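You operate a simulated robot arm through the tools that you are given. There is no shell and no other tool.

You are at the controls of a simulated two-armed robot. One attempt, no reset.

Task
Push the right drawer shut. Put the jar that says "rings" from the lower middle shelf of the back shelving on the print stack there and the jar labelled "bolts" on the cream plate. Take the teal disk cartridge from the lower middle shelf of the side shelving and put it on the front of the small table. Stack the grey film carton from the top of the mixing bench on top of the red film carton. Put the teal-handled jug in the sink basin. Switch the reader switch off. Shut the rear grille. Press the monitor switch three times. Take the small teal gear and put it on the free end of the desk. Put the felt block on the deck behind the left lid. Take the dark red holder on the lower middle shelf of the side shelving and put it away on the steel tray of the tall cabinet. Put the green flash stick from the lower middle shelf of the side shelving on the upper middle shelf of the side shelving and the black flash stick on the front of the small table. Any order will do. Set down upright: jar, teal-handled jug, dark red holder. The rear grille goes anticlockwise seen from above, to its stop.
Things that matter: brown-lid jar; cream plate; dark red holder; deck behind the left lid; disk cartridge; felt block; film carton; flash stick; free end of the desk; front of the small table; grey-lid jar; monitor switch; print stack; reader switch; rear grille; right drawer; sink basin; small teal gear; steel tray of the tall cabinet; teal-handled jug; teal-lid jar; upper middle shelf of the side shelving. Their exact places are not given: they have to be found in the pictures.

Only the result counts: the job must be done as asked and must still hold three seconds after the hand-in. Knocking over, shifting, dropping, spilling or breaking anything else fails it. Lids that push on must go on centred and level and be pressed home; caps that screw on are set level and turned clockwise until they are tight.

Robot
Two 6-joint arms with two-finger parallel grippers on one trunk, on a base that drives. Base frame: it is fixed to the floor where the robot stands at the start and does not move with it; the origin is under the middle of the robot, x ahead of it, y to its left, z up. Lengths are in mm, angles in degrees, forces in N, time in s.
The left shoulder is at the start at [-89, 177, 806], the right one opposite. With the tool pointing down near the work surface each hand reaches from about 100 to 660 mm from the robot's upright axis, wherever it stands, measured 20 degrees to its own side. Places, roughly: brown-lid jar, grey-lid jar, teal-lid jar [4750, -5500, 750]; cream plate (20x15x2 cm) [5000, -5300, 800]; dark red holder [4750, -7000, 750]; deck behind the left lid [2400, -1900, 1000]; disk cartridge [4500, -7000, 750]; felt block (6x5x3 cm) [3500, -3200, 800]; film carton [250, -3500, 1000]; flash stick [4000, -7500, 750]; free end of the desk [1600, -900, 700]; front of the small table (57x23 cm) [1580, -5720, 800]; monitor switch [1600, -700, 900]; print stack [5250, -5500, 750]; reader switch [1000, -600, 600]; rear grille [1400, -100, 200]; right drawer [-700, -1700, 900]; sink basin [0, -2900, 800]; small teal gear (5x5x3 cm) [2100, -2100, 1000]; steel tray of the tall cabinet (37x20 cm) [2540, -4440, 900]; teal-handled jug [500, -3750, 1000]; upper middle shelf of the side shelving [4200, -7300, 1300]. Payload 1.57 kg a hand.
Tool frame (each hand has its own): the origin (TCP) lies between the finger pads and is the grasp point; the fingertips stand 30 mm ahead of it; z points along the fingers, y is the line along which they close. Largest opening 80 mm; finger width 17, thickness 12; the body of the gripper, 40 by 82 mm, starts 80 mm behind the TCP.
Orientation is told as [roll, pitch, yaw] about the base's x, y, z axes, in that order, counted from this pose: with the fingers straight down and closing along the base's y, the tool's x points along the base's -x, its y along +y and its z along -z.

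Tools
- The arms move only by the tool step_arm. It takes "left_rows", "right_rows" or both (then of equal length, played together; a hand with none holds still); each is a list of rows, each a list of 3 entries, a list of its own where there are three numbers: the shift along the base's x, y, z in mm, then the turn, a rotation vector about the base's x, y, z in degrees, then the gripper command, from -1 (fully open) to 1 (shut), values between in proportion. In form: [[[x, y, z], [wx, wy, wz], grip], ...]. A call has 1 to 20 rows; each row shifts and turns the commanded pose from where the row before left it. Each row takes 0.2 s and may step no farther than 50 mm and 8.6 degrees from the row before; otherwise, or with a gripper value out of range, the whole call is refused. A pose out of reach is approached as far as the arm can. The call stops where the force on the tool passes 40 N (or 10 N more than at its start, if that is more) or the arm is blocked; 0.2 s more then pass. Each finger travels about 72 mm/s and halts on what it meets, pressing with about 42 N; the grip force reading is that of the motor and also rises with nothing between the fingers. The clock runs only during rows and for 0.2 s after the last one: add rows that do not move to give the fingers time. It gives the time, the measured TCP pose, the force on the tool (base axes), the opening and the grip force at its end, in the units of the frame above (readings bear some noise), with the torque about the TCP (base axes, N m) and any sound that the robot's microphone picked up.
- Cameras (640 x 400 px; columns grow to the right, rows downward): "scene" is now at [43, 4.4, 1540]; the picture's right is [0.05, -1.00, 0.00], its down [-0.66, -0.03, -0.75] and it looks along [0.75, 0.03, -0.66] (base axes); focal length 282 px, centre (320, 200). "left" rides on the left gripper at [72, 7, -122] in its tool frame; the picture's right is [-0.09, 1.00, 0.00], its down [-0.84, -0.08, -0.54] and it looks along [-0.54, -0.05, 0.84] (tool axes); focal length 238 px, centre (320, 200). "right" rides on the right gripper at [72, -7, -122] in its tool frame; the picture's right is [0.09, 1.00, 0.00], its down [-0.84, 0.08, -0.54] and it looks along [-0.54, 0.05, 0.84] (tool axes); focal length 238 px, centre (320, 200).
- capture(camera): a new picture of that camera. No time passes.
- raise_lower(by): slides the trunk up (or, below 0, down) by that many mm; the arms and the scene camera ride with it, the base frame stays. It gives what a move gives, with no picture.
- steer(legs): drives the robot by 1 to 6 legs, each [ahead, left, turn to the left] in mm, mm and degrees, along the robot's own axes; the way and the turn of a leg run together, so that a leg with both is an arc; at most 1500 mm and 180 degrees a leg. The arms and the cameras ride along, it lands a little off, and it stops where it bumps. It gives what a move gives.
- pan_tilt(pan, tilt): turns the head with the scene camera to pan (to the left, within 143 degrees either way) and tilt (down, from -29 to 69), counted from straight ahead of the robot. It gives what a move gives.
- probe_pixels(camera, pixels): for up to 12 pixels [column, row] of the newest picture of that camera ("zoom" is the newest enlarged one), the place [x, y, z] in the base frame of the surface seen there, good to about 2 mm. No time passes.
- inspect(camera, box): a new picture of the part [left, top, right, bottom] of that camera's present view, enlarged. No time passes.
- job_done(): hands the job in; it is judged then, once.

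Unless the task says otherwise, let go and move clear before handing in.

The tools are called after "Call:" as name(argument=value, ...) on one line, values as JSON. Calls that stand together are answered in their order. step_arm: Moves the arms, as the interface text tells. Its arguments: {"type":"object","properties":{"left_rows":{"type":"array","items":{"type":"array"}},"right_rows":{"type":"array","items":{"type":"array"}}},"required":[]} The other tools are called the same way: raise_lower (by) slides the trunk up or down; steer (legs) drives the base; pan_tilt (pan, tilt) turns the head that bears the scene camera; capture (camera) takes a picture; probe_pixels (camera, pixels) gives the place of the surface under pixels of a picture; inspect (camera, box) takes an enlarged picture of a part of a camera's view; job_done () hands the job in.

At the start:

```text
clock: 0.0
left_eef_pos: [515.7, 262.0, 1145.1]
left_tool_rot: [0.1, 0.0, 0.0]
left_contact_force: [-0.2, 0.2, 0.9]
left_moment: [0.01, 0.0, 0.0]
left_opening: 79.9
left_grasp_force: 0.1
right_eef_pos: [409.7, -173.0, 1144.1]
right_tool_rot: [0.0, 0.0, 0.1]
right_contact_force: [0.3, 0.1, 0.4]
right_moment: [0.01, -0.01, 0.01]
right_opening: 79.9
right_grasp_force: 0.1
trunk travel left (down, up): [-250.0, 78.0]
robot x, y, heading: [-5.4, -1.5, 0.0]
head pan, tilt: [2.6, 41.0]
```

scene: 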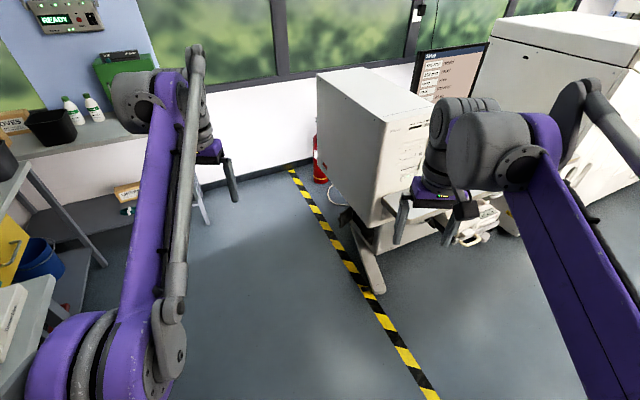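
right: 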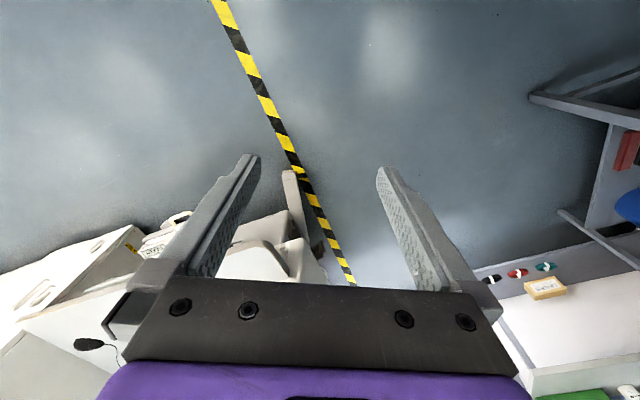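
left: 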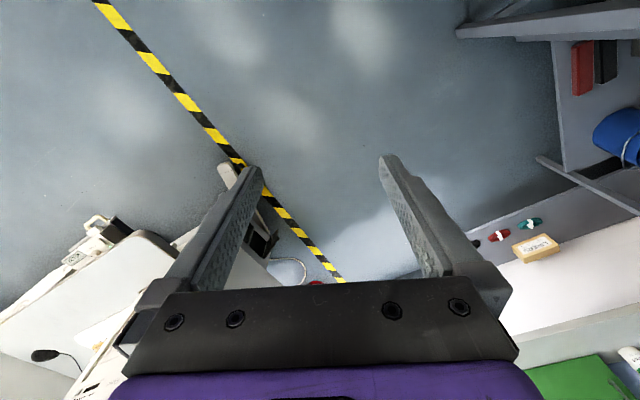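

The scene picture shows a desk with a white tower and monitor ahead to the right, with the floor tape in front. I'll look around with the head first to map the room.

Call:
pan_tilt(pan=-30, tilt=25)

Call:
capture(camera="scene")

```text
clock: 1.0
left_eef_pos: [514.9, 263.8, 1144.8]
left_tool_rot: [0.1, 0.0, 0.0]
left_contact_force: [-0.4, 0.3, 0.0]
left_moment: [0.0, 0.01, 0.03]
left_opening: 79.9
left_grasp_force: 0.1
right_eef_pos: [409.4, -172.6, 1144.9]
right_tool_rot: [0.0, 0.0, 0.1]
right_contact_force: [0.3, -0.2, 1.0]
right_moment: [-0.03, 0.02, 0.0]
right_opening: 80.2
right_grasp_force: 0.1
trunk travel left (down, up): [-250.0, 78.0]
robot x, y, heading: [-4.3, 0.5, -0.1]
head pan, tilt: [-30.0, 25.0]
```

```text
taken
```

scene: 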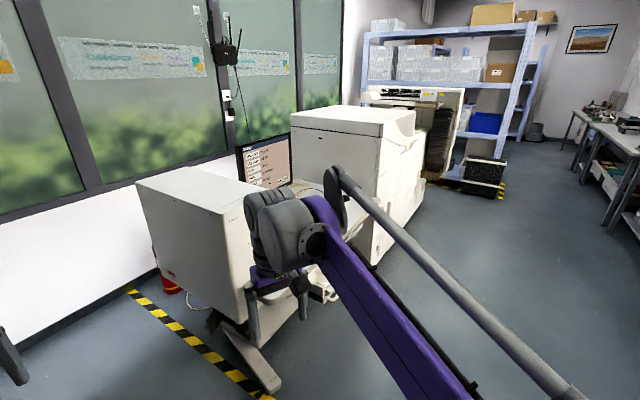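

The view shows the tower, monitor, and a large machine beyond, with a bench far right. I'll keep panning to map.

Call:
pan_tilt(pan=-75, tilt=20)

Call:
capture(camera="scene")

Call:
pan_tilt(pan=-120, tilt=20)

Call:
capture(camera="scene")

Call:
pan_tilt(pan=60, tilt=25)

Call:
capture(camera="scene")

Call:
pan_tilt(pan=130, tilt=25)

Call:
capture(camera="scene")

```text
clock: 2.1
left_eef_pos: [515.7, 261.5, 1146.0]
left_tool_rot: [0.0, 0.0, 0.0]
left_contact_force: [-0.2, -1.0, -0.1]
left_moment: [0.02, 0.01, 0.02]
left_opening: 79.8
left_grasp_force: 0.1
right_eef_pos: [408.9, -173.4, 1144.4]
right_tool_rot: [-0.1, 0.0, 0.0]
right_contact_force: [-0.9, 0.9, -0.8]
right_moment: [0.04, 0.01, 0.0]
right_opening: 80.2
right_grasp_force: 0.0
trunk travel left (down, up): [-250.0, 78.0]
robot x, y, heading: [-1.1, -0.1, 0.3]
head pan, tilt: [-75.0, 20.0]
```

```text
taken
```

scene: 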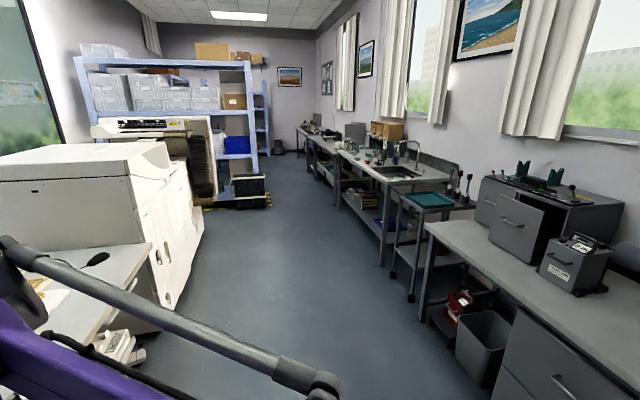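

```text
clock: 3.2
left_eef_pos: [515.6, 262.9, 1144.9]
left_tool_rot: [-0.1, 0.0, 0.0]
left_contact_force: [0.0, -1.3, -0.4]
left_moment: [-0.04, 0.03, 0.01]
left_opening: 79.7
left_grasp_force: 0.1
right_eef_pos: [408.8, -172.3, 1145.3]
right_tool_rot: [-0.1, 0.0, 0.0]
right_contact_force: [-0.2, 1.4, -0.2]
right_moment: [0.0, 0.0, -0.04]
right_opening: 80.0
right_grasp_force: 0.1
trunk travel left (down, up): [-250.0, 78.0]
robot x, y, heading: [-1.5, 4.0, 0.1]
head pan, tilt: [-120.0, 20.0]
```

```text
taken
```

scene: 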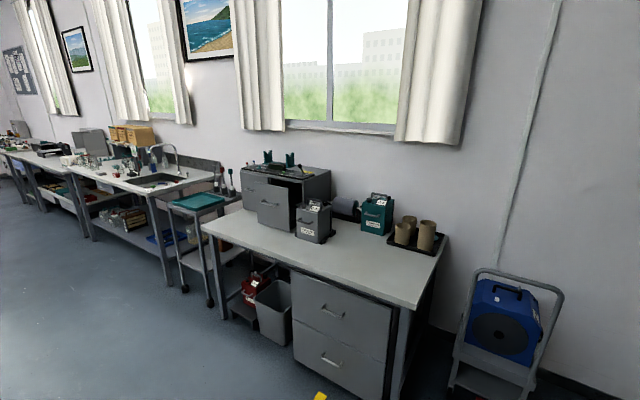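

```text
clock: 5.9
left_eef_pos: [515.3, 261.7, 1145.4]
left_tool_rot: [0.0, -0.1, 0.1]
left_contact_force: [-1.3, 0.3, -0.1]
left_moment: [0.0, 0.0, 0.0]
left_opening: 79.8
left_grasp_force: 0.0
right_eef_pos: [409.5, -172.8, 1144.5]
right_tool_rot: [0.0, 0.1, 0.0]
right_contact_force: [0.3, 0.6, -0.3]
right_moment: [0.0, -0.01, 0.01]
right_opening: 80.1
right_grasp_force: 0.0
trunk travel left (down, up): [-250.0, 78.0]
robot x, y, heading: [-3.4, 2.5, -0.1]
head pan, tilt: [60.0, 25.0]
```

```text
taken
```

scene: 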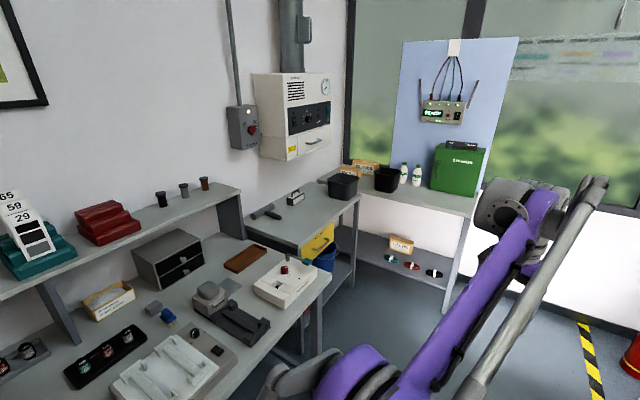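

```text
clock: 7.3
left_eef_pos: [514.6, 263.0, 1145.4]
left_tool_rot: [0.1, -0.1, 0.1]
left_contact_force: [0.0, 0.9, 0.7]
left_moment: [0.01, -0.01, 0.0]
left_opening: 79.8
left_grasp_force: 0.1
right_eef_pos: [408.6, -173.2, 1145.8]
right_tool_rot: [-0.1, 0.0, -0.1]
right_contact_force: [0.1, -0.1, 0.2]
right_moment: [0.01, 0.02, -0.01]
right_opening: 79.9
right_grasp_force: 0.1
trunk travel left (down, up): [-250.0, 78.0]
robot x, y, heading: [0.6, -0.3, -0.1]
head pan, tilt: [130.0, 25.0]
```

```text
taken
```

scene: 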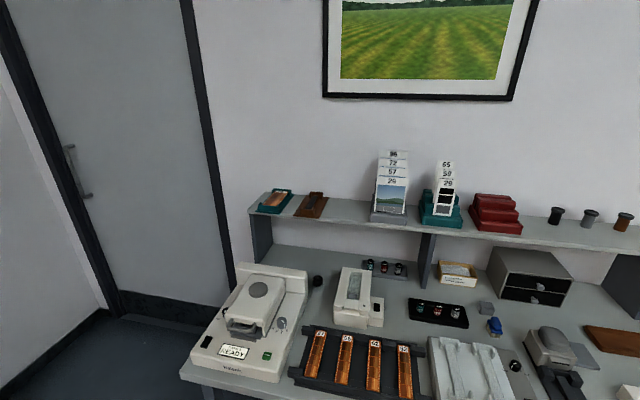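

The room is mapped roughly: drawers bench and sink bench along the -y direction, blue shelving far, desk with tower ahead. I'll look at the tower/monitor area first and probe depths.

Call:
pan_tilt(pan=-25, tilt=35)

Call:
capture(camera="scene")

Call:
probe_pixels(camera="scene", pixels=[[100, 110], [170, 150], [230, 200], [260, 80], [340, 60], [250, 370], [60, 300], [130, 250], [300, 260], [330, 230], [560, 100], [500, 330]])

```text
clock: 9.7
left_eef_pos: [515.3, 262.8, 1145.6]
left_tool_rot: [0.0, -0.1, 0.0]
left_contact_force: [0.1, -0.1, 0.3]
left_moment: [-0.03, -0.02, 0.01]
left_opening: 80.0
left_grasp_force: 0.2
right_eef_pos: [409.2, -173.3, 1144.9]
right_tool_rot: [0.1, 0.1, -0.1]
right_contact_force: [0.7, -0.4, -1.3]
right_moment: [-0.01, 0.06, 0.01]
right_opening: 80.2
right_grasp_force: 0.1
trunk travel left (down, up): [-250.0, 78.0]
robot x, y, heading: [-0.3, -1.8, -0.0]
head pan, tilt: [-25.0, 35.0]
```

```text
taken
```

scene: 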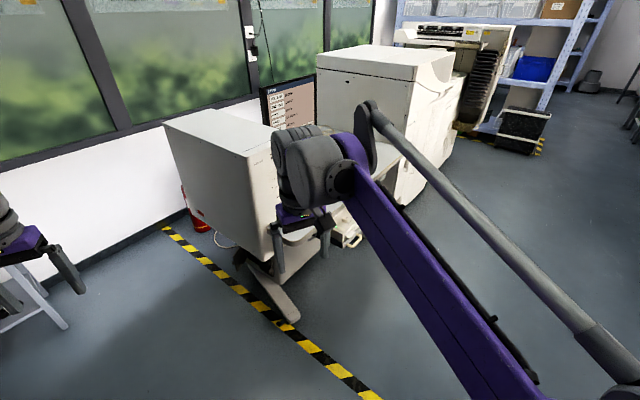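

```text
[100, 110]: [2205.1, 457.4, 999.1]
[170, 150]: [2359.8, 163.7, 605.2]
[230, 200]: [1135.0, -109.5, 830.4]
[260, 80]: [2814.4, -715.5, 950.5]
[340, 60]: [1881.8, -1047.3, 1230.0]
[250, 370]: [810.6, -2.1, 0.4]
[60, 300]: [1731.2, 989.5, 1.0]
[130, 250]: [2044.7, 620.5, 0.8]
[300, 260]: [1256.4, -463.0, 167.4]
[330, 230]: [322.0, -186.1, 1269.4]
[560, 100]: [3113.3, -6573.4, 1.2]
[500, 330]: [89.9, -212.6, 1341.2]
```

The tower's near side is at about x 1135, y -110; the arms block much of the view. I'll pull the hands in lower and to the sides, then sidestep right to look at the desk front.

Call:
steer(legs=[[0, -900, 0]])

Call:
pan_tilt(pan=20, tilt=35)

Call:
capture(camera="scene")

```text
clock: 18.0
left_eef_pos: [511.8, -654.1, 1145.9]
left_tool_rot: [0.1, 0.0, -1.3]
left_contact_force: [0.4, 1.2, 0.1]
left_moment: [0.02, -0.03, -0.03]
left_opening: 79.8
left_grasp_force: 0.0
right_eef_pos: [395.5, -1087.3, 1145.3]
right_tool_rot: [0.0, -0.1, -1.3]
right_contact_force: [0.1, 1.1, -0.7]
right_moment: [0.02, -0.01, -0.03]
right_opening: 79.8
right_grasp_force: 0.0
trunk travel left (down, up): [-250.0, 78.0]
robot x, y, heading: [-8.1, -902.9, -1.3]
head pan, tilt: [-25.0, 35.0]
```

```text
clock: 19.1
left_eef_pos: [510.1, -654.4, 1146.1]
left_tool_rot: [0.0, -0.1, -1.3]
left_contact_force: [-0.8, 0.2, -0.6]
left_moment: [0.01, 0.02, 0.0]
left_opening: 80.0
left_grasp_force: 0.0
right_eef_pos: [395.0, -1086.1, 1143.7]
right_tool_rot: [0.0, 0.1, -1.3]
right_contact_force: [-0.2, 0.5, 0.0]
right_moment: [0.0, -0.01, -0.03]
right_opening: 79.7
right_grasp_force: 0.1
trunk travel left (down, up): [-250.0, 78.0]
robot x, y, heading: [-10.3, -906.2, -1.4]
head pan, tilt: [20.0, 35.0]
```

```text
taken
```

scene: 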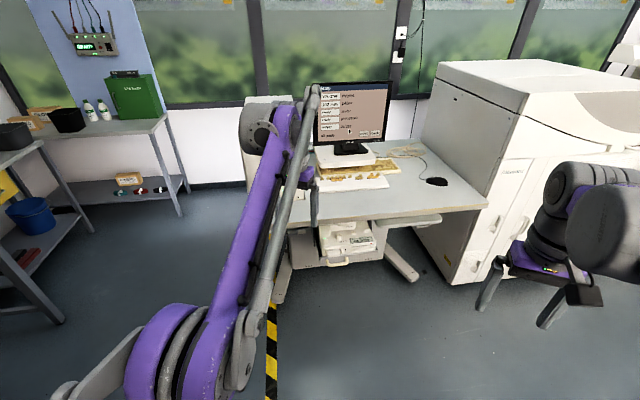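

The desk has the monitor at (350,115) with its stand, a white box underneath, and the left arm blocks part. I'll draw both arms back to the sides to clear the view.

Call:
step_arm(left_rows=[[[-40, 25, -15], [0, 0, 0], -1], [[-40, 25, -15], [0, 0, 0], -1], [[-40, 25, -15], [0, 0, 0], -1], [[-40, 25, -15], [0, 0, 0], -1], [[-40, 25, -15], [0, 0, 0], -1], [[-40, 25, -15], [0, 0, 0], -1], [[-40, 25, -15], [0, 0, 0], -1]], right_rows=[[[-30, -35, -15], [0, 0, 0], -1], [[-30, -35, -15], [0, 0, 0], -1], [[-30, -35, -15], [0, 0, 0], -1], [[-30, -35, -15], [0, 0, 0], -1], [[-30, -35, -15], [0, 0, 0], -1], [[-30, -35, -15], [0, 0, 0], -1], [[-30, -35, -15], [0, 0, 0], -1]])

Call:
capture(camera="scene")

```text
clock: 20.7
left_eef_pos: [230.7, -478.3, 1038.0]
left_tool_rot: [0.0, 0.0, -1.3]
left_contact_force: [0.3, -0.2, -0.3]
left_moment: [0.0, -0.02, 0.01]
left_opening: 80.0
left_grasp_force: 0.0
right_eef_pos: [182.8, -1336.6, 1039.9]
right_tool_rot: [0.0, -0.1, -1.3]
right_contact_force: [-0.9, 0.6, 0.1]
right_moment: [-0.01, 0.0, 0.0]
right_opening: 79.7
right_grasp_force: 0.0
trunk travel left (down, up): [-250.0, 78.0]
robot x, y, heading: [-8.2, -907.0, -1.4]
head pan, tilt: [20.0, 35.0]
```

```text
taken
```

scene: 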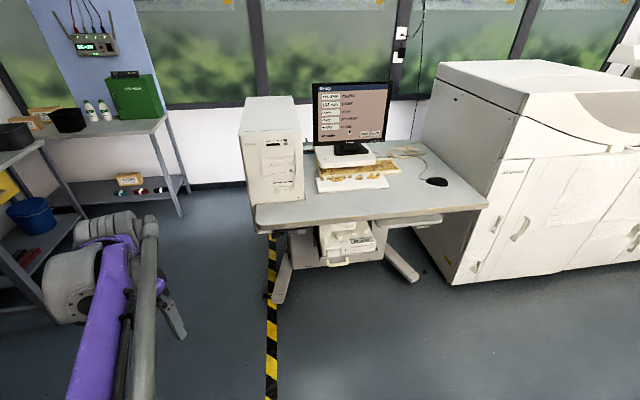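

Clear view now: tower (270,150), monitor (352,115), desk top, white box under desk (345,240). I'll zoom in and probe.

Call:
inspect(camera="scene", box=[230, 70, 500, 310])

Call:
probe_pixels(camera="scene", pixels=[[270, 150], [260, 205], [480, 205], [350, 150], [375, 135], [430, 200], [345, 240], [345, 263], [280, 290], [415, 275], [320, 130], [385, 130]])

```text
1.67 times, centred on (365, 190) of scene
```

zoom: 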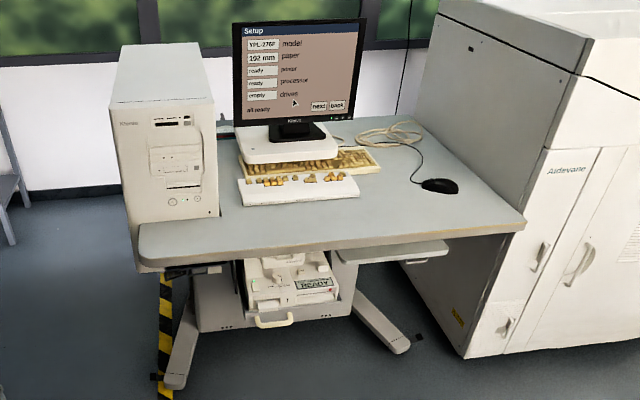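

```text
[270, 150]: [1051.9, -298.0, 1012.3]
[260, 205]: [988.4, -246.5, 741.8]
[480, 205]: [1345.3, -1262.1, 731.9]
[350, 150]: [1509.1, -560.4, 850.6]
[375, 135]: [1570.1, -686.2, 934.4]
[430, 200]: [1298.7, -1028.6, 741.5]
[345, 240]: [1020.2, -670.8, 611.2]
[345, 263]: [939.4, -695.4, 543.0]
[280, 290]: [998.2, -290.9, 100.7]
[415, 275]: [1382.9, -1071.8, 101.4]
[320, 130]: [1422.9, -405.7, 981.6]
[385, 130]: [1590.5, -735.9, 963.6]
```

The desk edge runs from (988,-246) to (1345,-1262), so it faces about heading 19°. Let me zoom on the monitor bezel and the reader.

Call:
inspect(camera="scene", box=[305, 75, 405, 200])

Call:
inspect(camera="scene", box=[300, 205, 400, 275])

Call:
probe_pixels(camera="zoom", pixels=[[320, 200], [400, 240], [440, 200], [200, 200]])

```text
3.20 times, centred on (355, 138) of scene
```

zoom: 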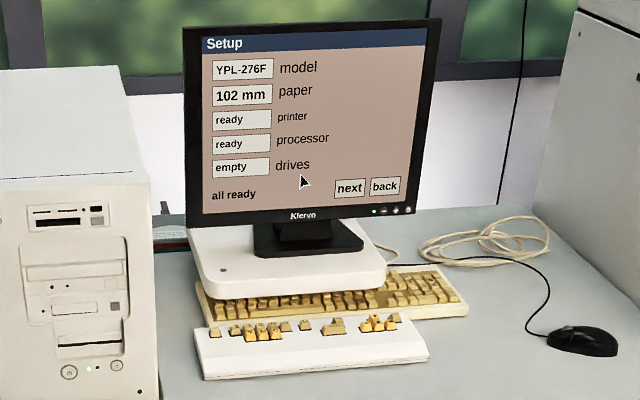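

```text
5.71 times, centred on (350, 240) of scene
```

zoom: 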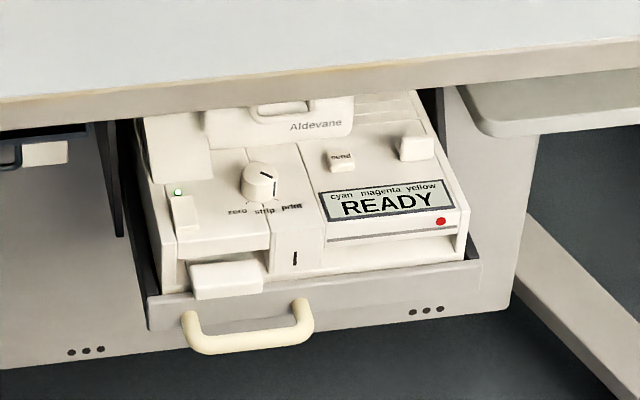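

```text
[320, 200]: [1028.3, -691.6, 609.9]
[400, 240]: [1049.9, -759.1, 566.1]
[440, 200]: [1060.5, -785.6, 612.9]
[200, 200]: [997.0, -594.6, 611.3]
```

The reader (white unit under the desk, display READY) has a lit green LED by a rocker at zoom (183,210); the monitor has small buttons at its lower right. I'll drive closer facing the desk.

Call:
steer(legs=[[0, 0, 20.8], [480, -118, 0]])

Call:
pan_tilt(pan=0, tilt=45)

Call:
capture(camera="scene")

```text
clock: 24.8
left_eef_pos: [550.1, -368.5, 1038.6]
left_tool_rot: [0.0, 0.0, 19.8]
left_contact_force: [0.5, -0.2, -0.1]
left_moment: [0.02, -0.02, 0.01]
left_opening: 80.1
left_grasp_force: 0.1
right_eef_pos: [815.6, -1186.3, 1039.9]
right_tool_rot: [0.0, 0.0, 19.8]
right_contact_force: [0.6, 0.8, -0.3]
right_moment: [0.01, 0.01, 0.02]
right_opening: 79.9
right_grasp_force: 0.1
trunk travel left (down, up): [-250.0, 78.0]
robot x, y, heading: [479.0, -856.1, 19.8]
head pan, tilt: [20.0, 35.0]
```

```text
clock: 25.6
left_eef_pos: [549.9, -368.9, 1037.5]
left_tool_rot: [0.0, -0.1, 19.9]
left_contact_force: [-0.3, -0.4, -1.0]
left_moment: [0.0, 0.01, -0.01]
left_opening: 80.1
left_grasp_force: 0.1
right_eef_pos: [814.1, -1184.3, 1039.6]
right_tool_rot: [0.0, -0.1, 19.8]
right_contact_force: [0.2, 0.6, 0.0]
right_moment: [-0.02, 0.02, 0.03]
right_opening: 80.0
right_grasp_force: 0.0
trunk travel left (down, up): [-250.0, 78.0]
robot x, y, heading: [478.3, -851.9, 19.7]
head pan, tilt: [0.0, 45.0]
```

```text
taken
```

scene: 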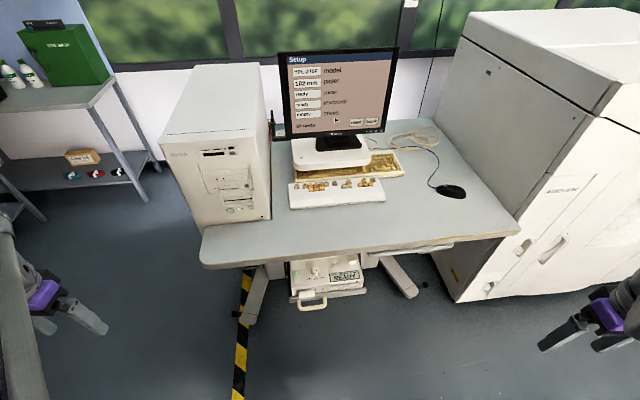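

Heading is now ~20°, facing the desk. Zooming on the reader at (325,275) and monitor buttons (375,130).

Call:
inspect(camera="scene", box=[275, 240, 375, 315])

Call:
inspect(camera="scene", box=[340, 110, 400, 150])

Call:
probe_pixels(camera="zoom", pixels=[[320, 200], [250, 230], [380, 220], [420, 215], [460, 210]])

```text
5.33 times, centred on (325, 278) of scene
```

zoom: 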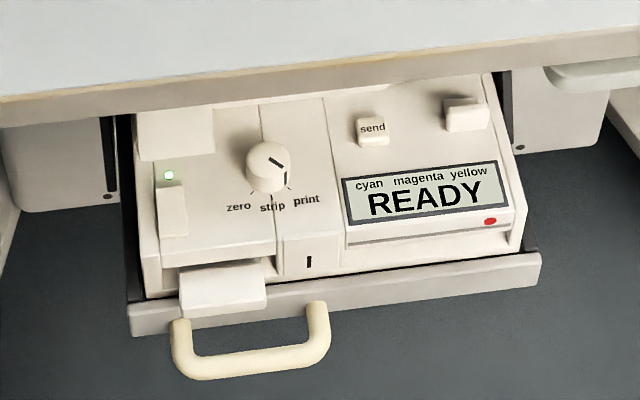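

```text
10.00 times, centred on (370, 130) of scene
```

zoom: 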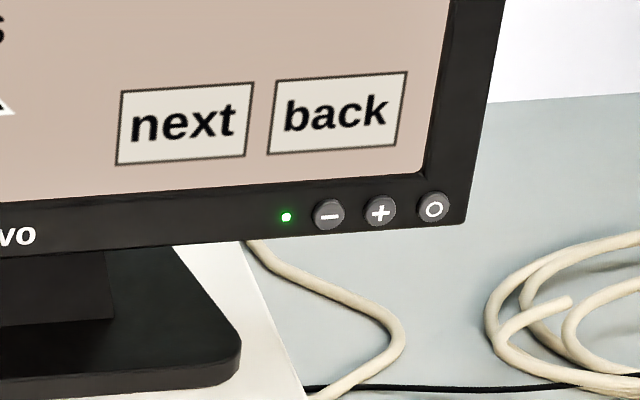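

```text
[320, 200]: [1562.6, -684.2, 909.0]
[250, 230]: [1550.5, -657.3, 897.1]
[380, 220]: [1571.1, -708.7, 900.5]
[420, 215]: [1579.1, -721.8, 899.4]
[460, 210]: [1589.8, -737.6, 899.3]
```

The power button (ring icon) on the monitor is at zoom (434,208), about (1580,-727,900); the reader rocker with its green LED is left of the knob. I'll probe the reader parts exactly.

Call:
inspect(camera="scene", box=[290, 255, 350, 295])

Call:
probe_pixels(camera="zoom", pixels=[[80, 145], [80, 200], [80, 230], [95, 170], [60, 180], [150, 180], [250, 230], [40, 240], [250, 120]])

```text
10.00 times, centred on (320, 275) of scene
```

zoom: 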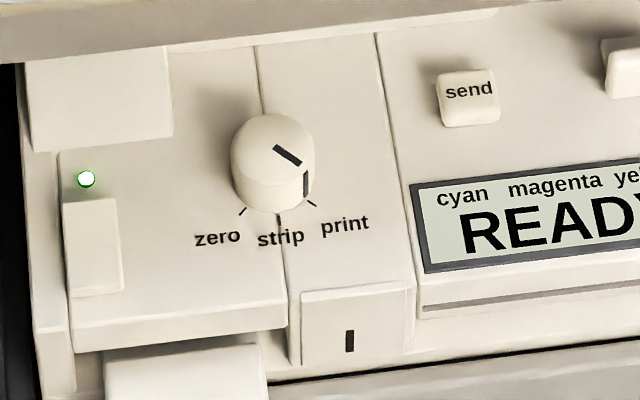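

```text
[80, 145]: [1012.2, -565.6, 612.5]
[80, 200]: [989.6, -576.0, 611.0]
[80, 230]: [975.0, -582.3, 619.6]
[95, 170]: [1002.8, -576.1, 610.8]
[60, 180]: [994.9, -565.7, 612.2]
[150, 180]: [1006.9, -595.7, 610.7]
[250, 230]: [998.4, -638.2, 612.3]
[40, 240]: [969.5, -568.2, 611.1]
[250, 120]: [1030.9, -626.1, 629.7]
```

The rocker's rear end (near the lit LED) sits low and its front end stands proud. I'll probe along it.

Call:
probe_pixels(camera="zoom", pixels=[[92, 205], [92, 215], [92, 230], [92, 245], [92, 260], [92, 270], [95, 280], [95, 290], [95, 305], [75, 260], [110, 260], [340, 310]])

```text
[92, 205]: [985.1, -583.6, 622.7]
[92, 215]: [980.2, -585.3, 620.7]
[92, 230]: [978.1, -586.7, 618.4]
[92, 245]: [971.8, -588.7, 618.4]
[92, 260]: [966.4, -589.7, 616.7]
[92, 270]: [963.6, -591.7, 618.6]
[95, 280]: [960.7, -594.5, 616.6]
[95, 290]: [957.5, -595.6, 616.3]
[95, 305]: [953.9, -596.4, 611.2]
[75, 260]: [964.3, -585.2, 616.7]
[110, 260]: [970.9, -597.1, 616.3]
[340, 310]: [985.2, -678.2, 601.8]
```

Rear end (near LED) is at z≈622.7 and the front at ≈616.5, so the rear is the proud end to press, at about (984,-584). I'll bring the left hand, closed, above it.

Call:
step_arm(left_rows=[[[43, -21.6, -10], [0, 0, 0], 1], [[43, -21.6, -10], [0, 0, 0], 1], [[43, -21.6, -10], [0, 0, 0], 1], [[43, -21.6, -10], [0, 0, 0], 1], [[43, -21.6, -10], [0, 0, 0], 1], [[43, -21.6, -10], [0, 0, 0], 1], [[43, -21.6, -10], [0, 0, 0], 1], [[43, -21.6, -10], [0, 0, 0], 1], [[43, -21.6, -10], [0, 0, 0], 1], [[46, -21.6, 0], [0, 0, 0], 1], [[0, 0, -45], [0, 0, 0], 1], [[0, 0, -45], [0, 0, 0], 1], [[0, 0, -45], [0, 0, 0], 1], [[0, 0, -45], [0, 0, 0], 1], [[0, 0, 0], [0, 0, 0], 1]])

Call:
capture(camera="left")

Call:
capture(camera="scene")

```text
refused: row 10 steps farther than a row can; nothing moved
```

```text
taken
```

left: 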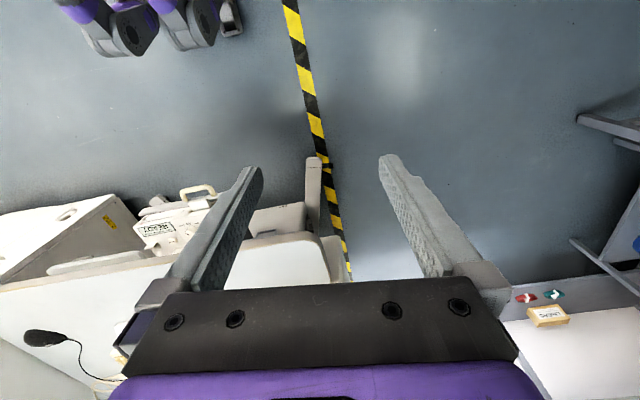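

```text
taken
```

scene: 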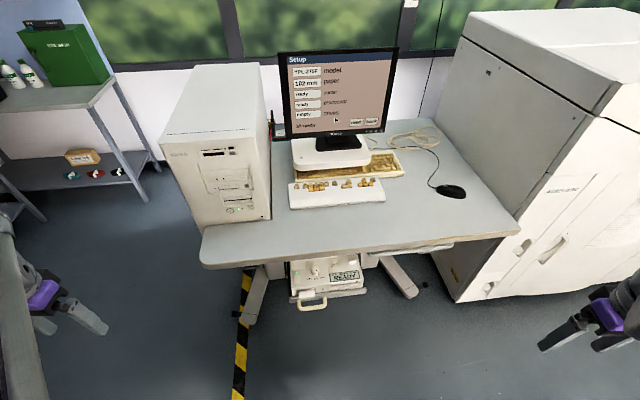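

The last row was too long; I'll resend with a smaller step.

Call:
step_arm(left_rows=[[[43, -21.6, -10], [0, 0, 0], 1], [[43, -21.6, -10], [0, 0, 0], 1], [[43, -21.6, -10], [0, 0, 0], 1], [[43, -21.6, -10], [0, 0, 0], 1], [[43, -21.6, -10], [0, 0, 0], 1], [[43, -21.6, -10], [0, 0, 0], 1], [[43, -21.6, -10], [0, 0, 0], 1], [[43, -21.6, -10], [0, 0, 0], 1], [[43, -21.6, -10], [0, 0, 0], 1], [[43, -21.6, 0], [0, 0, 0], 1], [[3, 0, -45], [0, 0, 0], 1], [[0, 0, -45], [0, 0, 0], 1], [[0, 0, -45], [0, 0, 0], 1], [[0, 0, -45], [0, 0, 0], 1], [[0, 0, 0], [0, 0, 0], 1]])

Call:
capture(camera="left")

Call:
capture(camera="scene")

```text
clock: 28.8
left_eef_pos: [983.5, -589.3, 769.4]
left_tool_rot: [0.0, 0.0, 19.8]
left_contact_force: [0.8, 0.5, 0.0]
left_moment: [0.03, 0.0, 0.0]
left_opening: 0.2
left_grasp_force: 21.3
right_eef_pos: [814.3, -1185.9, 1039.9]
right_tool_rot: [0.1, 0.1, 19.8]
right_contact_force: [-0.4, -0.9, 0.0]
right_moment: [-0.03, 0.0, 0.0]
right_opening: 80.1
right_grasp_force: 0.0
trunk travel left (down, up): [-250.0, 78.0]
robot x, y, heading: [478.7, -852.3, 19.9]
head pan, tilt: [0.0, 45.0]
```

```text
taken
```

left: 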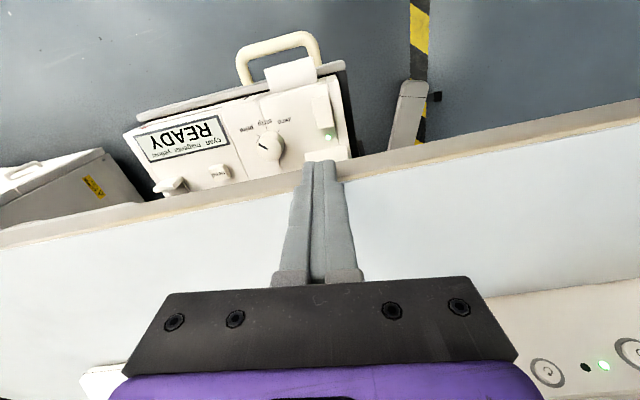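

```text
taken
```

scene: 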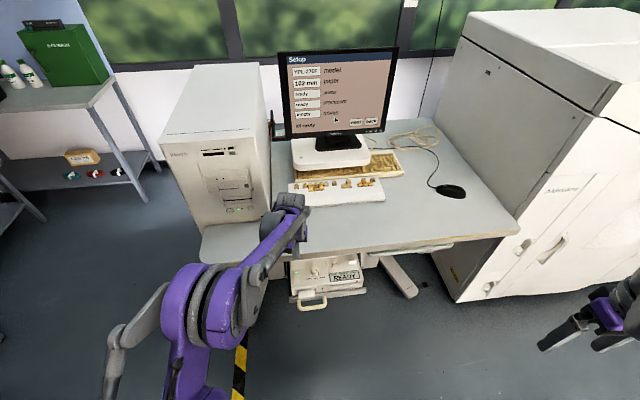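

The wrist view shows the fingertips near the desk edge with the rocker at (322,105) and LED (330,135). I'll probe to check the geometry before descending.

Call:
probe_pixels(camera="left", pixels=[[330, 135], [322, 120], [320, 110], [318, 90], [360, 178], [360, 155], [280, 195], [320, 165], [450, 170], [300, 175]])

Call:
inspect(camera="left", box=[220, 50, 420, 200])

```text
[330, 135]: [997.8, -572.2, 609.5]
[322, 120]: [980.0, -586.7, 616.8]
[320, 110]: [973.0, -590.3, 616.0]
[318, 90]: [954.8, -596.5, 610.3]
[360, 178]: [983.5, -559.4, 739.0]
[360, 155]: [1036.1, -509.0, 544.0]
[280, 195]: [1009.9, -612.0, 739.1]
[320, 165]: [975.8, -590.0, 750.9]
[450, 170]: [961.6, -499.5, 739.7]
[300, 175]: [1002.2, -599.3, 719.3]
```

```text
2.67 times, centred on (320, 125) of left
```

zoom: 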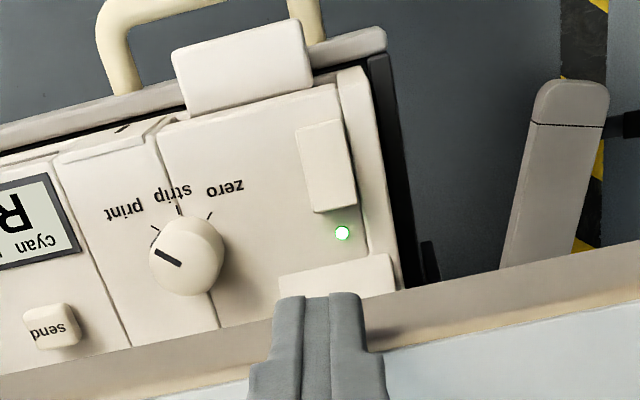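

The desk edge is only ~17 mm behind the rocker, so a straight-down press would foul the desk. I'll back off, tilt the fingers 25° forward and yaw 4° to align, then come in along the tool axis.

Call:
step_arm(left_rows=[[[-15, -5, 0], [0, 0, 4], 1], [[-15, -5, 0], [3.36, -7.62, 0], 1], [[-16, -5, 0], [3.36, -7.62, 0], 1], [[0, 0, -6], [3.36, -7.62, 0], 1], [[0, 0, 0], [0, 0, 0], 1]])

Call:
capture(camera="left")

```text
clock: 30.0
left_eef_pos: [937.3, -599.5, 762.6]
left_tool_rot: [0.1, -25.1, 23.8]
left_contact_force: [-0.3, -0.2, -0.4]
left_moment: [0.0, 0.03, -0.03]
left_opening: 0.0
left_grasp_force: 21.9
right_eef_pos: [814.5, -1186.3, 1040.8]
right_tool_rot: [0.0, 0.0, 19.9]
right_contact_force: [0.4, 0.1, -0.5]
right_moment: [0.01, -0.01, 0.0]
right_opening: 79.9
right_grasp_force: 0.0
trunk travel left (down, up): [-250.0, 78.0]
robot x, y, heading: [477.9, -852.5, 20.1]
head pan, tilt: [0.0, 45.0]
```

```text
taken
```

left: 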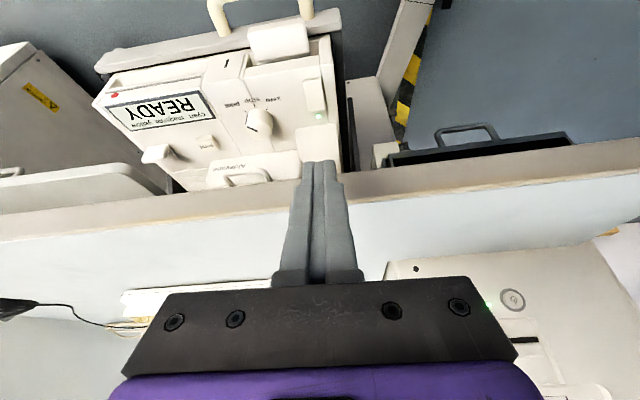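

Tilt is as planned. Now approach along the tool axis to about 9 mm short of contact.

Call:
step_arm(left_rows=[[[0, -4.8, -19.2], [0, 0, 0], 1], [[17.4, 7.7, -40.8], [0, 0, 0], 1], [[17.4, 7.7, -40.8], [0, 0, 0], 1], [[0, 0, 0], [0, 0, 0], 1]])

Call:
capture(camera="left")

Call:
inspect(camera="scene", box=[270, 180, 370, 310])

```text
clock: 31.0
left_eef_pos: [971.8, -591.5, 662.9]
left_tool_rot: [0.0, -25.1, 23.8]
left_contact_force: [-0.1, 0.1, 0.2]
left_moment: [-0.02, -0.03, 0.02]
left_opening: 0.1
left_grasp_force: 21.4
right_eef_pos: [814.1, -1185.6, 1040.7]
right_tool_rot: [0.0, 0.0, 19.8]
right_contact_force: [-0.5, 0.2, -1.2]
right_moment: [0.0, 0.01, -0.01]
right_opening: 80.0
right_grasp_force: 0.1
trunk travel left (down, up): [-250.0, 78.0]
robot x, y, heading: [475.8, -852.8, 20.1]
head pan, tilt: [0.0, 45.0]
```

```text
taken
```

left: 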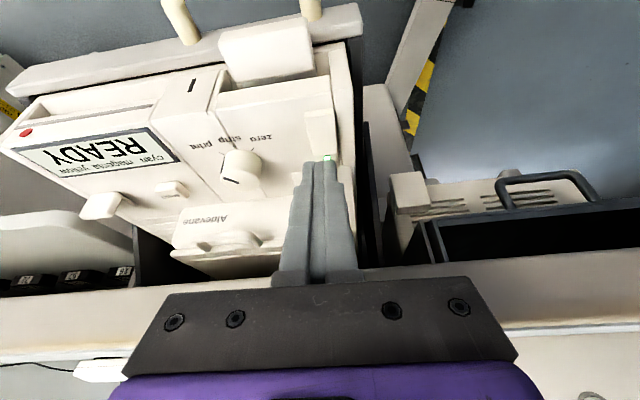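

```text
3.08 times, centred on (320, 245) of scene
```

zoom: 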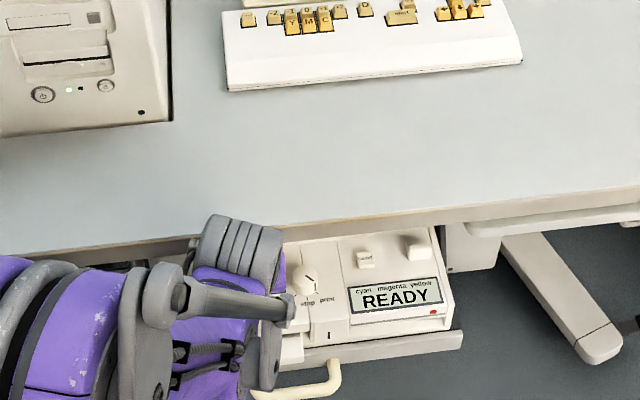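

Zooming on the fingertip/rocker in the wrist view to confirm alignment.

Call:
inspect(camera="left", box=[260, 90, 400, 190])

Call:
probe_pixels(camera="zoom", pixels=[[240, 300], [270, 270], [260, 130], [290, 250], [305, 300], [280, 150], [250, 330]])

```text
4.00 times, centred on (330, 140) of left
```

zoom: 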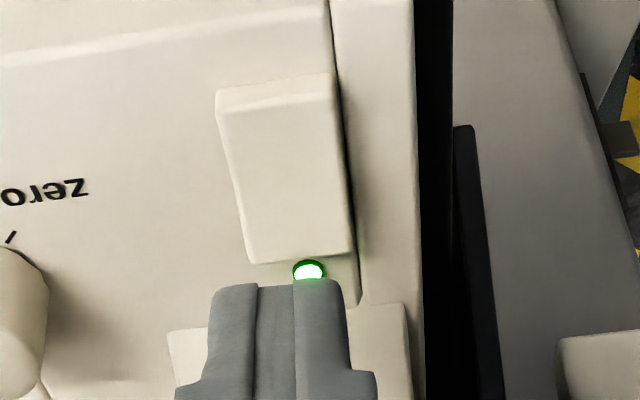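

```text
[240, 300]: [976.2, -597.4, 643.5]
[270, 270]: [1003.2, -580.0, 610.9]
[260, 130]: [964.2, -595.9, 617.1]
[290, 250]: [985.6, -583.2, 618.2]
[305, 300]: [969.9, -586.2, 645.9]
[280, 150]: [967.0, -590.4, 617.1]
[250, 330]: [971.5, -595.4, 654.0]
```

The fingertip lies right over the rocker's LED end. I'll probe the rocker slope again from here to be sure which end is proud.

Call:
probe_pixels(camera="zoom", pixels=[[280, 78], [280, 90], [280, 105], [285, 120], [285, 140], [290, 160], [290, 180], [295, 200], [300, 220], [300, 240], [300, 255], [305, 262]])

```text
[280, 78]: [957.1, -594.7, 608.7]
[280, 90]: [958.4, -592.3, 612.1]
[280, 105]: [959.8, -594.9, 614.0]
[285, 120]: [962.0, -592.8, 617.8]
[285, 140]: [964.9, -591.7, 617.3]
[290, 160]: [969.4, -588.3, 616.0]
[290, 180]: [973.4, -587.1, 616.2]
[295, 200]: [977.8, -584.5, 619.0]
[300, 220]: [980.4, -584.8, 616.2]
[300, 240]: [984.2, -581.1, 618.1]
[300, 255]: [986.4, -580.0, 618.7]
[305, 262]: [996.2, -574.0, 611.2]
```

The slope is slight but both views show the rear a bit higher. I'll press gently at the LED end in small steps and watch force/sound and the LED.

Call:
step_arm(left_rows=[[[1.2, 0.5, -2.7], [0, 0, 0], 1], [[1.2, 0.5, -2.7], [0, 0, 0], 1], [[1.2, 0.5, -2.7], [0, 0, 0], 1], [[1.2, 0.5, -2.7], [0, 0, 0], 1], [[0, 0, -2], [0, 0, 0], 1], [[0, 0, -2], [0, 0, 0], 1]])

Call:
inspect(camera="left", box=[260, 90, 400, 190])

```text
clock: 32.4
left_eef_pos: [977.3, -588.3, 646.9]
left_tool_rot: [0.1, -25.1, 23.9]
left_contact_force: [0.3, 0.7, 12.1]
left_moment: [0.05, -0.03, 0.11]
left_opening: 0.0
left_grasp_force: 21.4
right_eef_pos: [814.0, -1184.9, 1040.6]
right_tool_rot: [0.0, -0.1, 19.8]
right_contact_force: [-0.5, -0.2, 0.0]
right_moment: [0.02, -0.02, -0.04]
right_opening: 79.8
right_grasp_force: 0.0
trunk travel left (down, up): [-250.0, 78.0]
robot x, y, heading: [477.2, -853.6, 19.5]
head pan, tilt: [0.0, 45.0]
```

```text
4.00 times, centred on (330, 140) of left
```

zoom: 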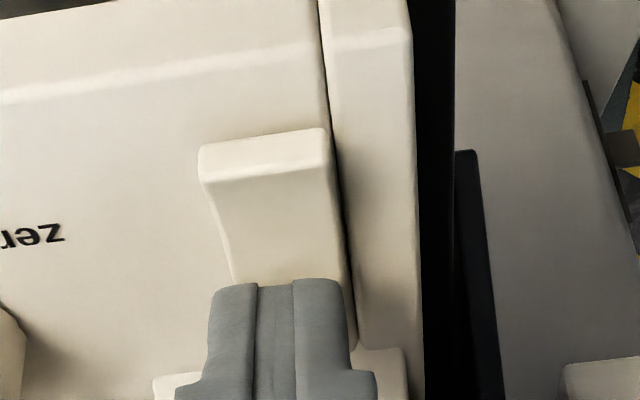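

12 N now, and the front end looks raised. One more mm of press, then retract along the tool axis to see the LED.

Call:
step_arm(left_rows=[[[0, 0, -1.5], [0, 0, 0], 1], [[-1, -0.5, 3], [0, 0, 0], 1], [[-8, -3.5, 18], [0, 0, 0], 1], [[-16, -7, 36], [0, 0, 0], 1], [[0, 0, 0], [0, 0, 0], 1]])

Call:
inspect(camera="left", box=[240, 70, 420, 190])

```text
clock: 33.6
left_eef_pos: [953.6, -596.6, 702.5]
left_tool_rot: [-0.2, -25.0, 23.9]
left_contact_force: [-0.1, 0.8, 0.1]
left_moment: [0.02, 0.0, 0.0]
left_opening: 0.0
left_grasp_force: 21.3
right_eef_pos: [815.4, -1187.2, 1040.5]
right_tool_rot: [0.1, 0.0, 19.7]
right_contact_force: [0.2, 0.8, 0.4]
right_moment: [-0.01, -0.02, -0.01]
right_opening: 79.8
right_grasp_force: 0.1
trunk travel left (down, up): [-250.0, 78.0]
robot x, y, heading: [478.6, -856.1, 19.8]
head pan, tilt: [0.0, 45.0]
```

```text
3.33 times, centred on (330, 130) of left
```

zoom: 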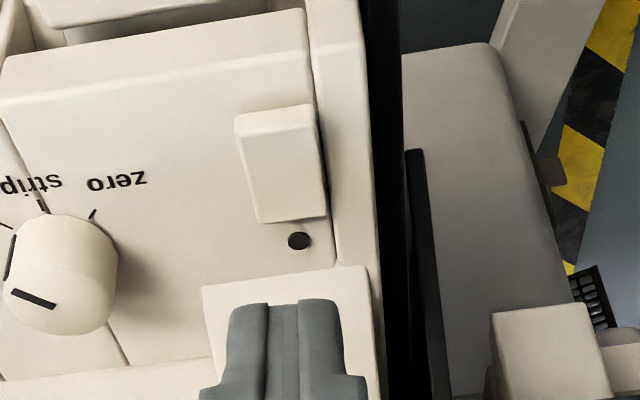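

The LED is dark: the reader is off. I'll lift the left hand away, then look down at my own base to judge how close I can drive to the desk.

Call:
step_arm(left_rows=[[[-25, -10, 40], [0, 0, 0], 1], [[-30, 10, 35], [-3.36, 7.62, 0], 1], [[-35, 20, 25], [-3.36, 7.62, 0], 1], [[-40, 20, 15], [-3.36, 7.62, 0], 1], [[-40, 25, 15], [0, 0, -4], -1], [[-40, 25, 15], [0, 0, 0], -1], [[-40, 25, 15], [0, 0, 0], -1], [[-40, 25, 15], [0, 0, 0], -1], [[-40, 25, 15], [0, 0, 0], -1]])

Call:
pan_tilt(pan=0, tilt=69)

Call:
capture(camera="scene")

```text
clock: 35.6
left_eef_pos: [624.2, -434.5, 892.5]
left_tool_rot: [-0.1, 0.0, 19.8]
left_contact_force: [0.2, 0.3, 0.0]
left_moment: [-0.02, -0.02, 0.02]
left_opening: 79.9
left_grasp_force: 0.0
right_eef_pos: [814.9, -1185.9, 1040.4]
right_tool_rot: [0.0, 0.1, 19.7]
right_contact_force: [-0.3, 0.2, -0.3]
right_moment: [-0.01, -0.07, 0.01]
right_opening: 79.9
right_grasp_force: 0.1
trunk travel left (down, up): [-250.0, 78.0]
robot x, y, heading: [479.6, -853.1, 20.1]
head pan, tilt: [0.0, 45.0]
```

```text
clock: 36.5
left_eef_pos: [625.9, -435.2, 892.1]
left_tool_rot: [0.0, 0.0, 19.8]
left_contact_force: [-0.4, -0.3, 0.3]
left_moment: [0.0, 0.02, 0.0]
left_opening: 80.1
left_grasp_force: 0.0
right_eef_pos: [814.6, -1185.7, 1041.2]
right_tool_rot: [0.1, 0.1, 19.8]
right_contact_force: [-0.2, -0.7, 0.6]
right_moment: [0.01, 0.01, 0.0]
right_opening: 80.2
right_grasp_force: 0.2
trunk travel left (down, up): [-250.0, 78.0]
robot x, y, heading: [475.5, -855.1, 19.8]
head pan, tilt: [0.0, 68.8]
```

```text
taken
```

scene: 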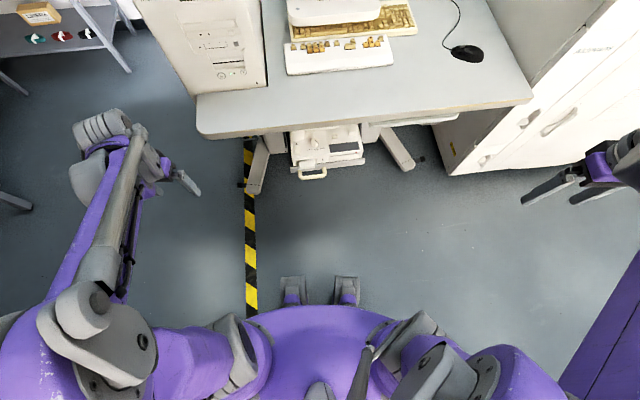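

I can see my own front (purple hull at (320,310), two feet at (293,288),(347,288)). Probing them for the base outline.

Call:
probe_pixels(camera="scene", pixels=[[293, 280], [347, 280], [320, 312], [290, 320], [370, 320], [320, 295], [312, 175], [325, 150], [250, 185], [405, 160]])

```text
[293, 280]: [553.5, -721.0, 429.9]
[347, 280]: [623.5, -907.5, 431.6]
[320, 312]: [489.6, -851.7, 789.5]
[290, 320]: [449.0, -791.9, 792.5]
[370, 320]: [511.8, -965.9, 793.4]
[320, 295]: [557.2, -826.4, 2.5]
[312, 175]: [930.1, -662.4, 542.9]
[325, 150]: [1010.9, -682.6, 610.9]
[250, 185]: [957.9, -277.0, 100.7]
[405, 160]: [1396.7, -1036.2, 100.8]
```

The base front is slim (parts reach ~120 mm ahead at z 430). I'll tuck both hands in, then drive ahead ~300 mm so the monitor button is within the right arm's reach.

Call:
step_arm(left_rows=[[[-41, -15, 0], [0, 0, 0], -1], [[-41, -15, 0], [0, 0, 0], -1], [[-41, -15, 0], [0, 0, 0], -1], [[0, 0, 0], [0, 0, 0], -1]], right_rows=[[[-15, 41.6, 0], [0, 0, 0], 1], [[-15, 41.6, 0], [0, 0, 0], 1], [[-15, 41.6, 0], [0, 0, 0], 1], [[-15, 41.6, 0], [0, 0, 0], 1]])

Call:
steer(legs=[[300, 0, 0]])

Call:
pan_tilt(pan=-5, tilt=40)

Call:
capture(camera="scene")

```text
clock: 37.5
left_eef_pos: [500.2, -477.4, 894.9]
left_tool_rot: [0.0, 0.0, 19.8]
left_contact_force: [0.2, 0.0, -0.7]
left_moment: [0.01, 0.02, 0.01]
left_opening: 79.9
left_grasp_force: 0.1
right_eef_pos: [754.9, -1020.2, 1042.6]
right_tool_rot: [0.1, 0.1, 19.8]
right_contact_force: [-0.5, -0.4, -0.6]
right_moment: [0.0, -0.02, 0.01]
right_opening: 0.1
right_grasp_force: 21.6
trunk travel left (down, up): [-250.0, 78.0]
robot x, y, heading: [483.0, -855.2, 19.7]
head pan, tilt: [0.0, 68.8]
```

```text
clock: 39.5
left_eef_pos: [779.3, -377.0, 896.9]
left_tool_rot: [0.0, 0.0, 19.7]
left_contact_force: [0.3, 0.2, -0.2]
left_moment: [-0.02, -0.02, -0.01]
left_opening: 80.1
left_grasp_force: 0.0
right_eef_pos: [1032.6, -921.3, 1042.2]
right_tool_rot: [0.0, -0.1, 19.6]
right_contact_force: [-0.2, -0.7, -0.4]
right_moment: [0.02, 0.05, 0.0]
right_opening: 0.0
right_grasp_force: 21.4
trunk travel left (down, up): [-250.0, 78.0]
robot x, y, heading: [757.1, -753.2, 19.4]
head pan, tilt: [0.0, 68.8]
```

```text
clock: 40.4
left_eef_pos: [780.0, -379.2, 896.6]
left_tool_rot: [0.0, 0.0, 19.8]
left_contact_force: [-0.4, 0.7, 0.5]
left_moment: [0.0, -0.03, -0.01]
left_opening: 80.1
left_grasp_force: 0.1
right_eef_pos: [1031.8, -922.4, 1042.3]
right_tool_rot: [0.0, 0.0, 19.6]
right_contact_force: [-0.4, -0.4, 0.9]
right_moment: [0.01, 0.04, 0.02]
right_opening: 0.0
right_grasp_force: 20.7
trunk travel left (down, up): [-250.0, 78.0]
robot x, y, heading: [754.2, -751.3, 19.7]
head pan, tilt: [-5.0, 40.0]
```

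```text
taken
```

scene: 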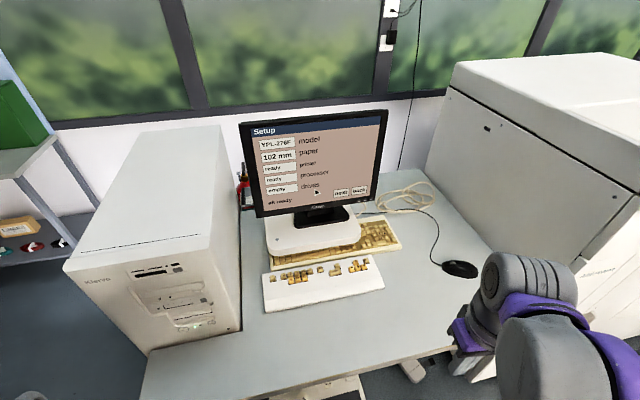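

Good close view of the monitor. I'll zoom on the bezel buttons and probe their exact places and the bezel plane.

Call:
inspect(camera="scene", box=[330, 185, 390, 225])

Call:
probe_pixels(camera="scene", pixels=[[250, 125], [380, 115], [260, 212], [375, 198], [300, 160], [340, 160], [320, 225], [360, 245], [380, 185]])

```text
10.00 times, centred on (360, 205) of scene
```

zoom: 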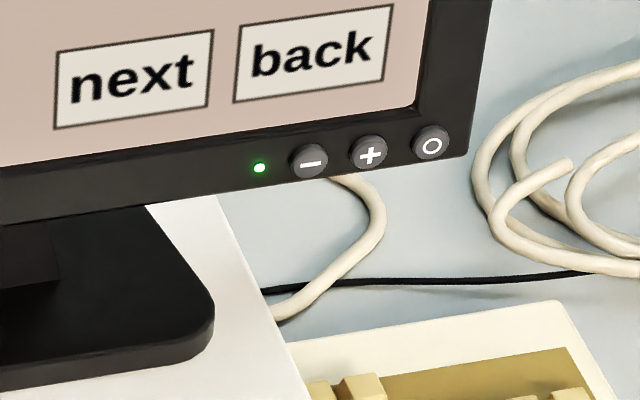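

```text
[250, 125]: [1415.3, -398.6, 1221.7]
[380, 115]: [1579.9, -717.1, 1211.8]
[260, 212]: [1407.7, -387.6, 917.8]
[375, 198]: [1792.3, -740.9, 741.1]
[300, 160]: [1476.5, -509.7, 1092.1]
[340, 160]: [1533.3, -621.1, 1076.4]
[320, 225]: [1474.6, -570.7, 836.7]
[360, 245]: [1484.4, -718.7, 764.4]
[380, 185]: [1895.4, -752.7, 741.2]
```

Call:
probe_pixels(camera="zoom", pixels=[[430, 143], [425, 138], [437, 150], [368, 153], [308, 160], [455, 135], [400, 150], [440, 110], [432, 170], [425, 145]])

```text
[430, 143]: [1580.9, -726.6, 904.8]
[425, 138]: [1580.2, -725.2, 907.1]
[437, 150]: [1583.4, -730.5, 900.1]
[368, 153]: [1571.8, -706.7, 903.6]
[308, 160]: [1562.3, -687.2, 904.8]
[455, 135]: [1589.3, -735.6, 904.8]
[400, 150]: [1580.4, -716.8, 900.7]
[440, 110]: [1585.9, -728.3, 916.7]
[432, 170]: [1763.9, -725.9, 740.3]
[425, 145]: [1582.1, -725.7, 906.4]
```

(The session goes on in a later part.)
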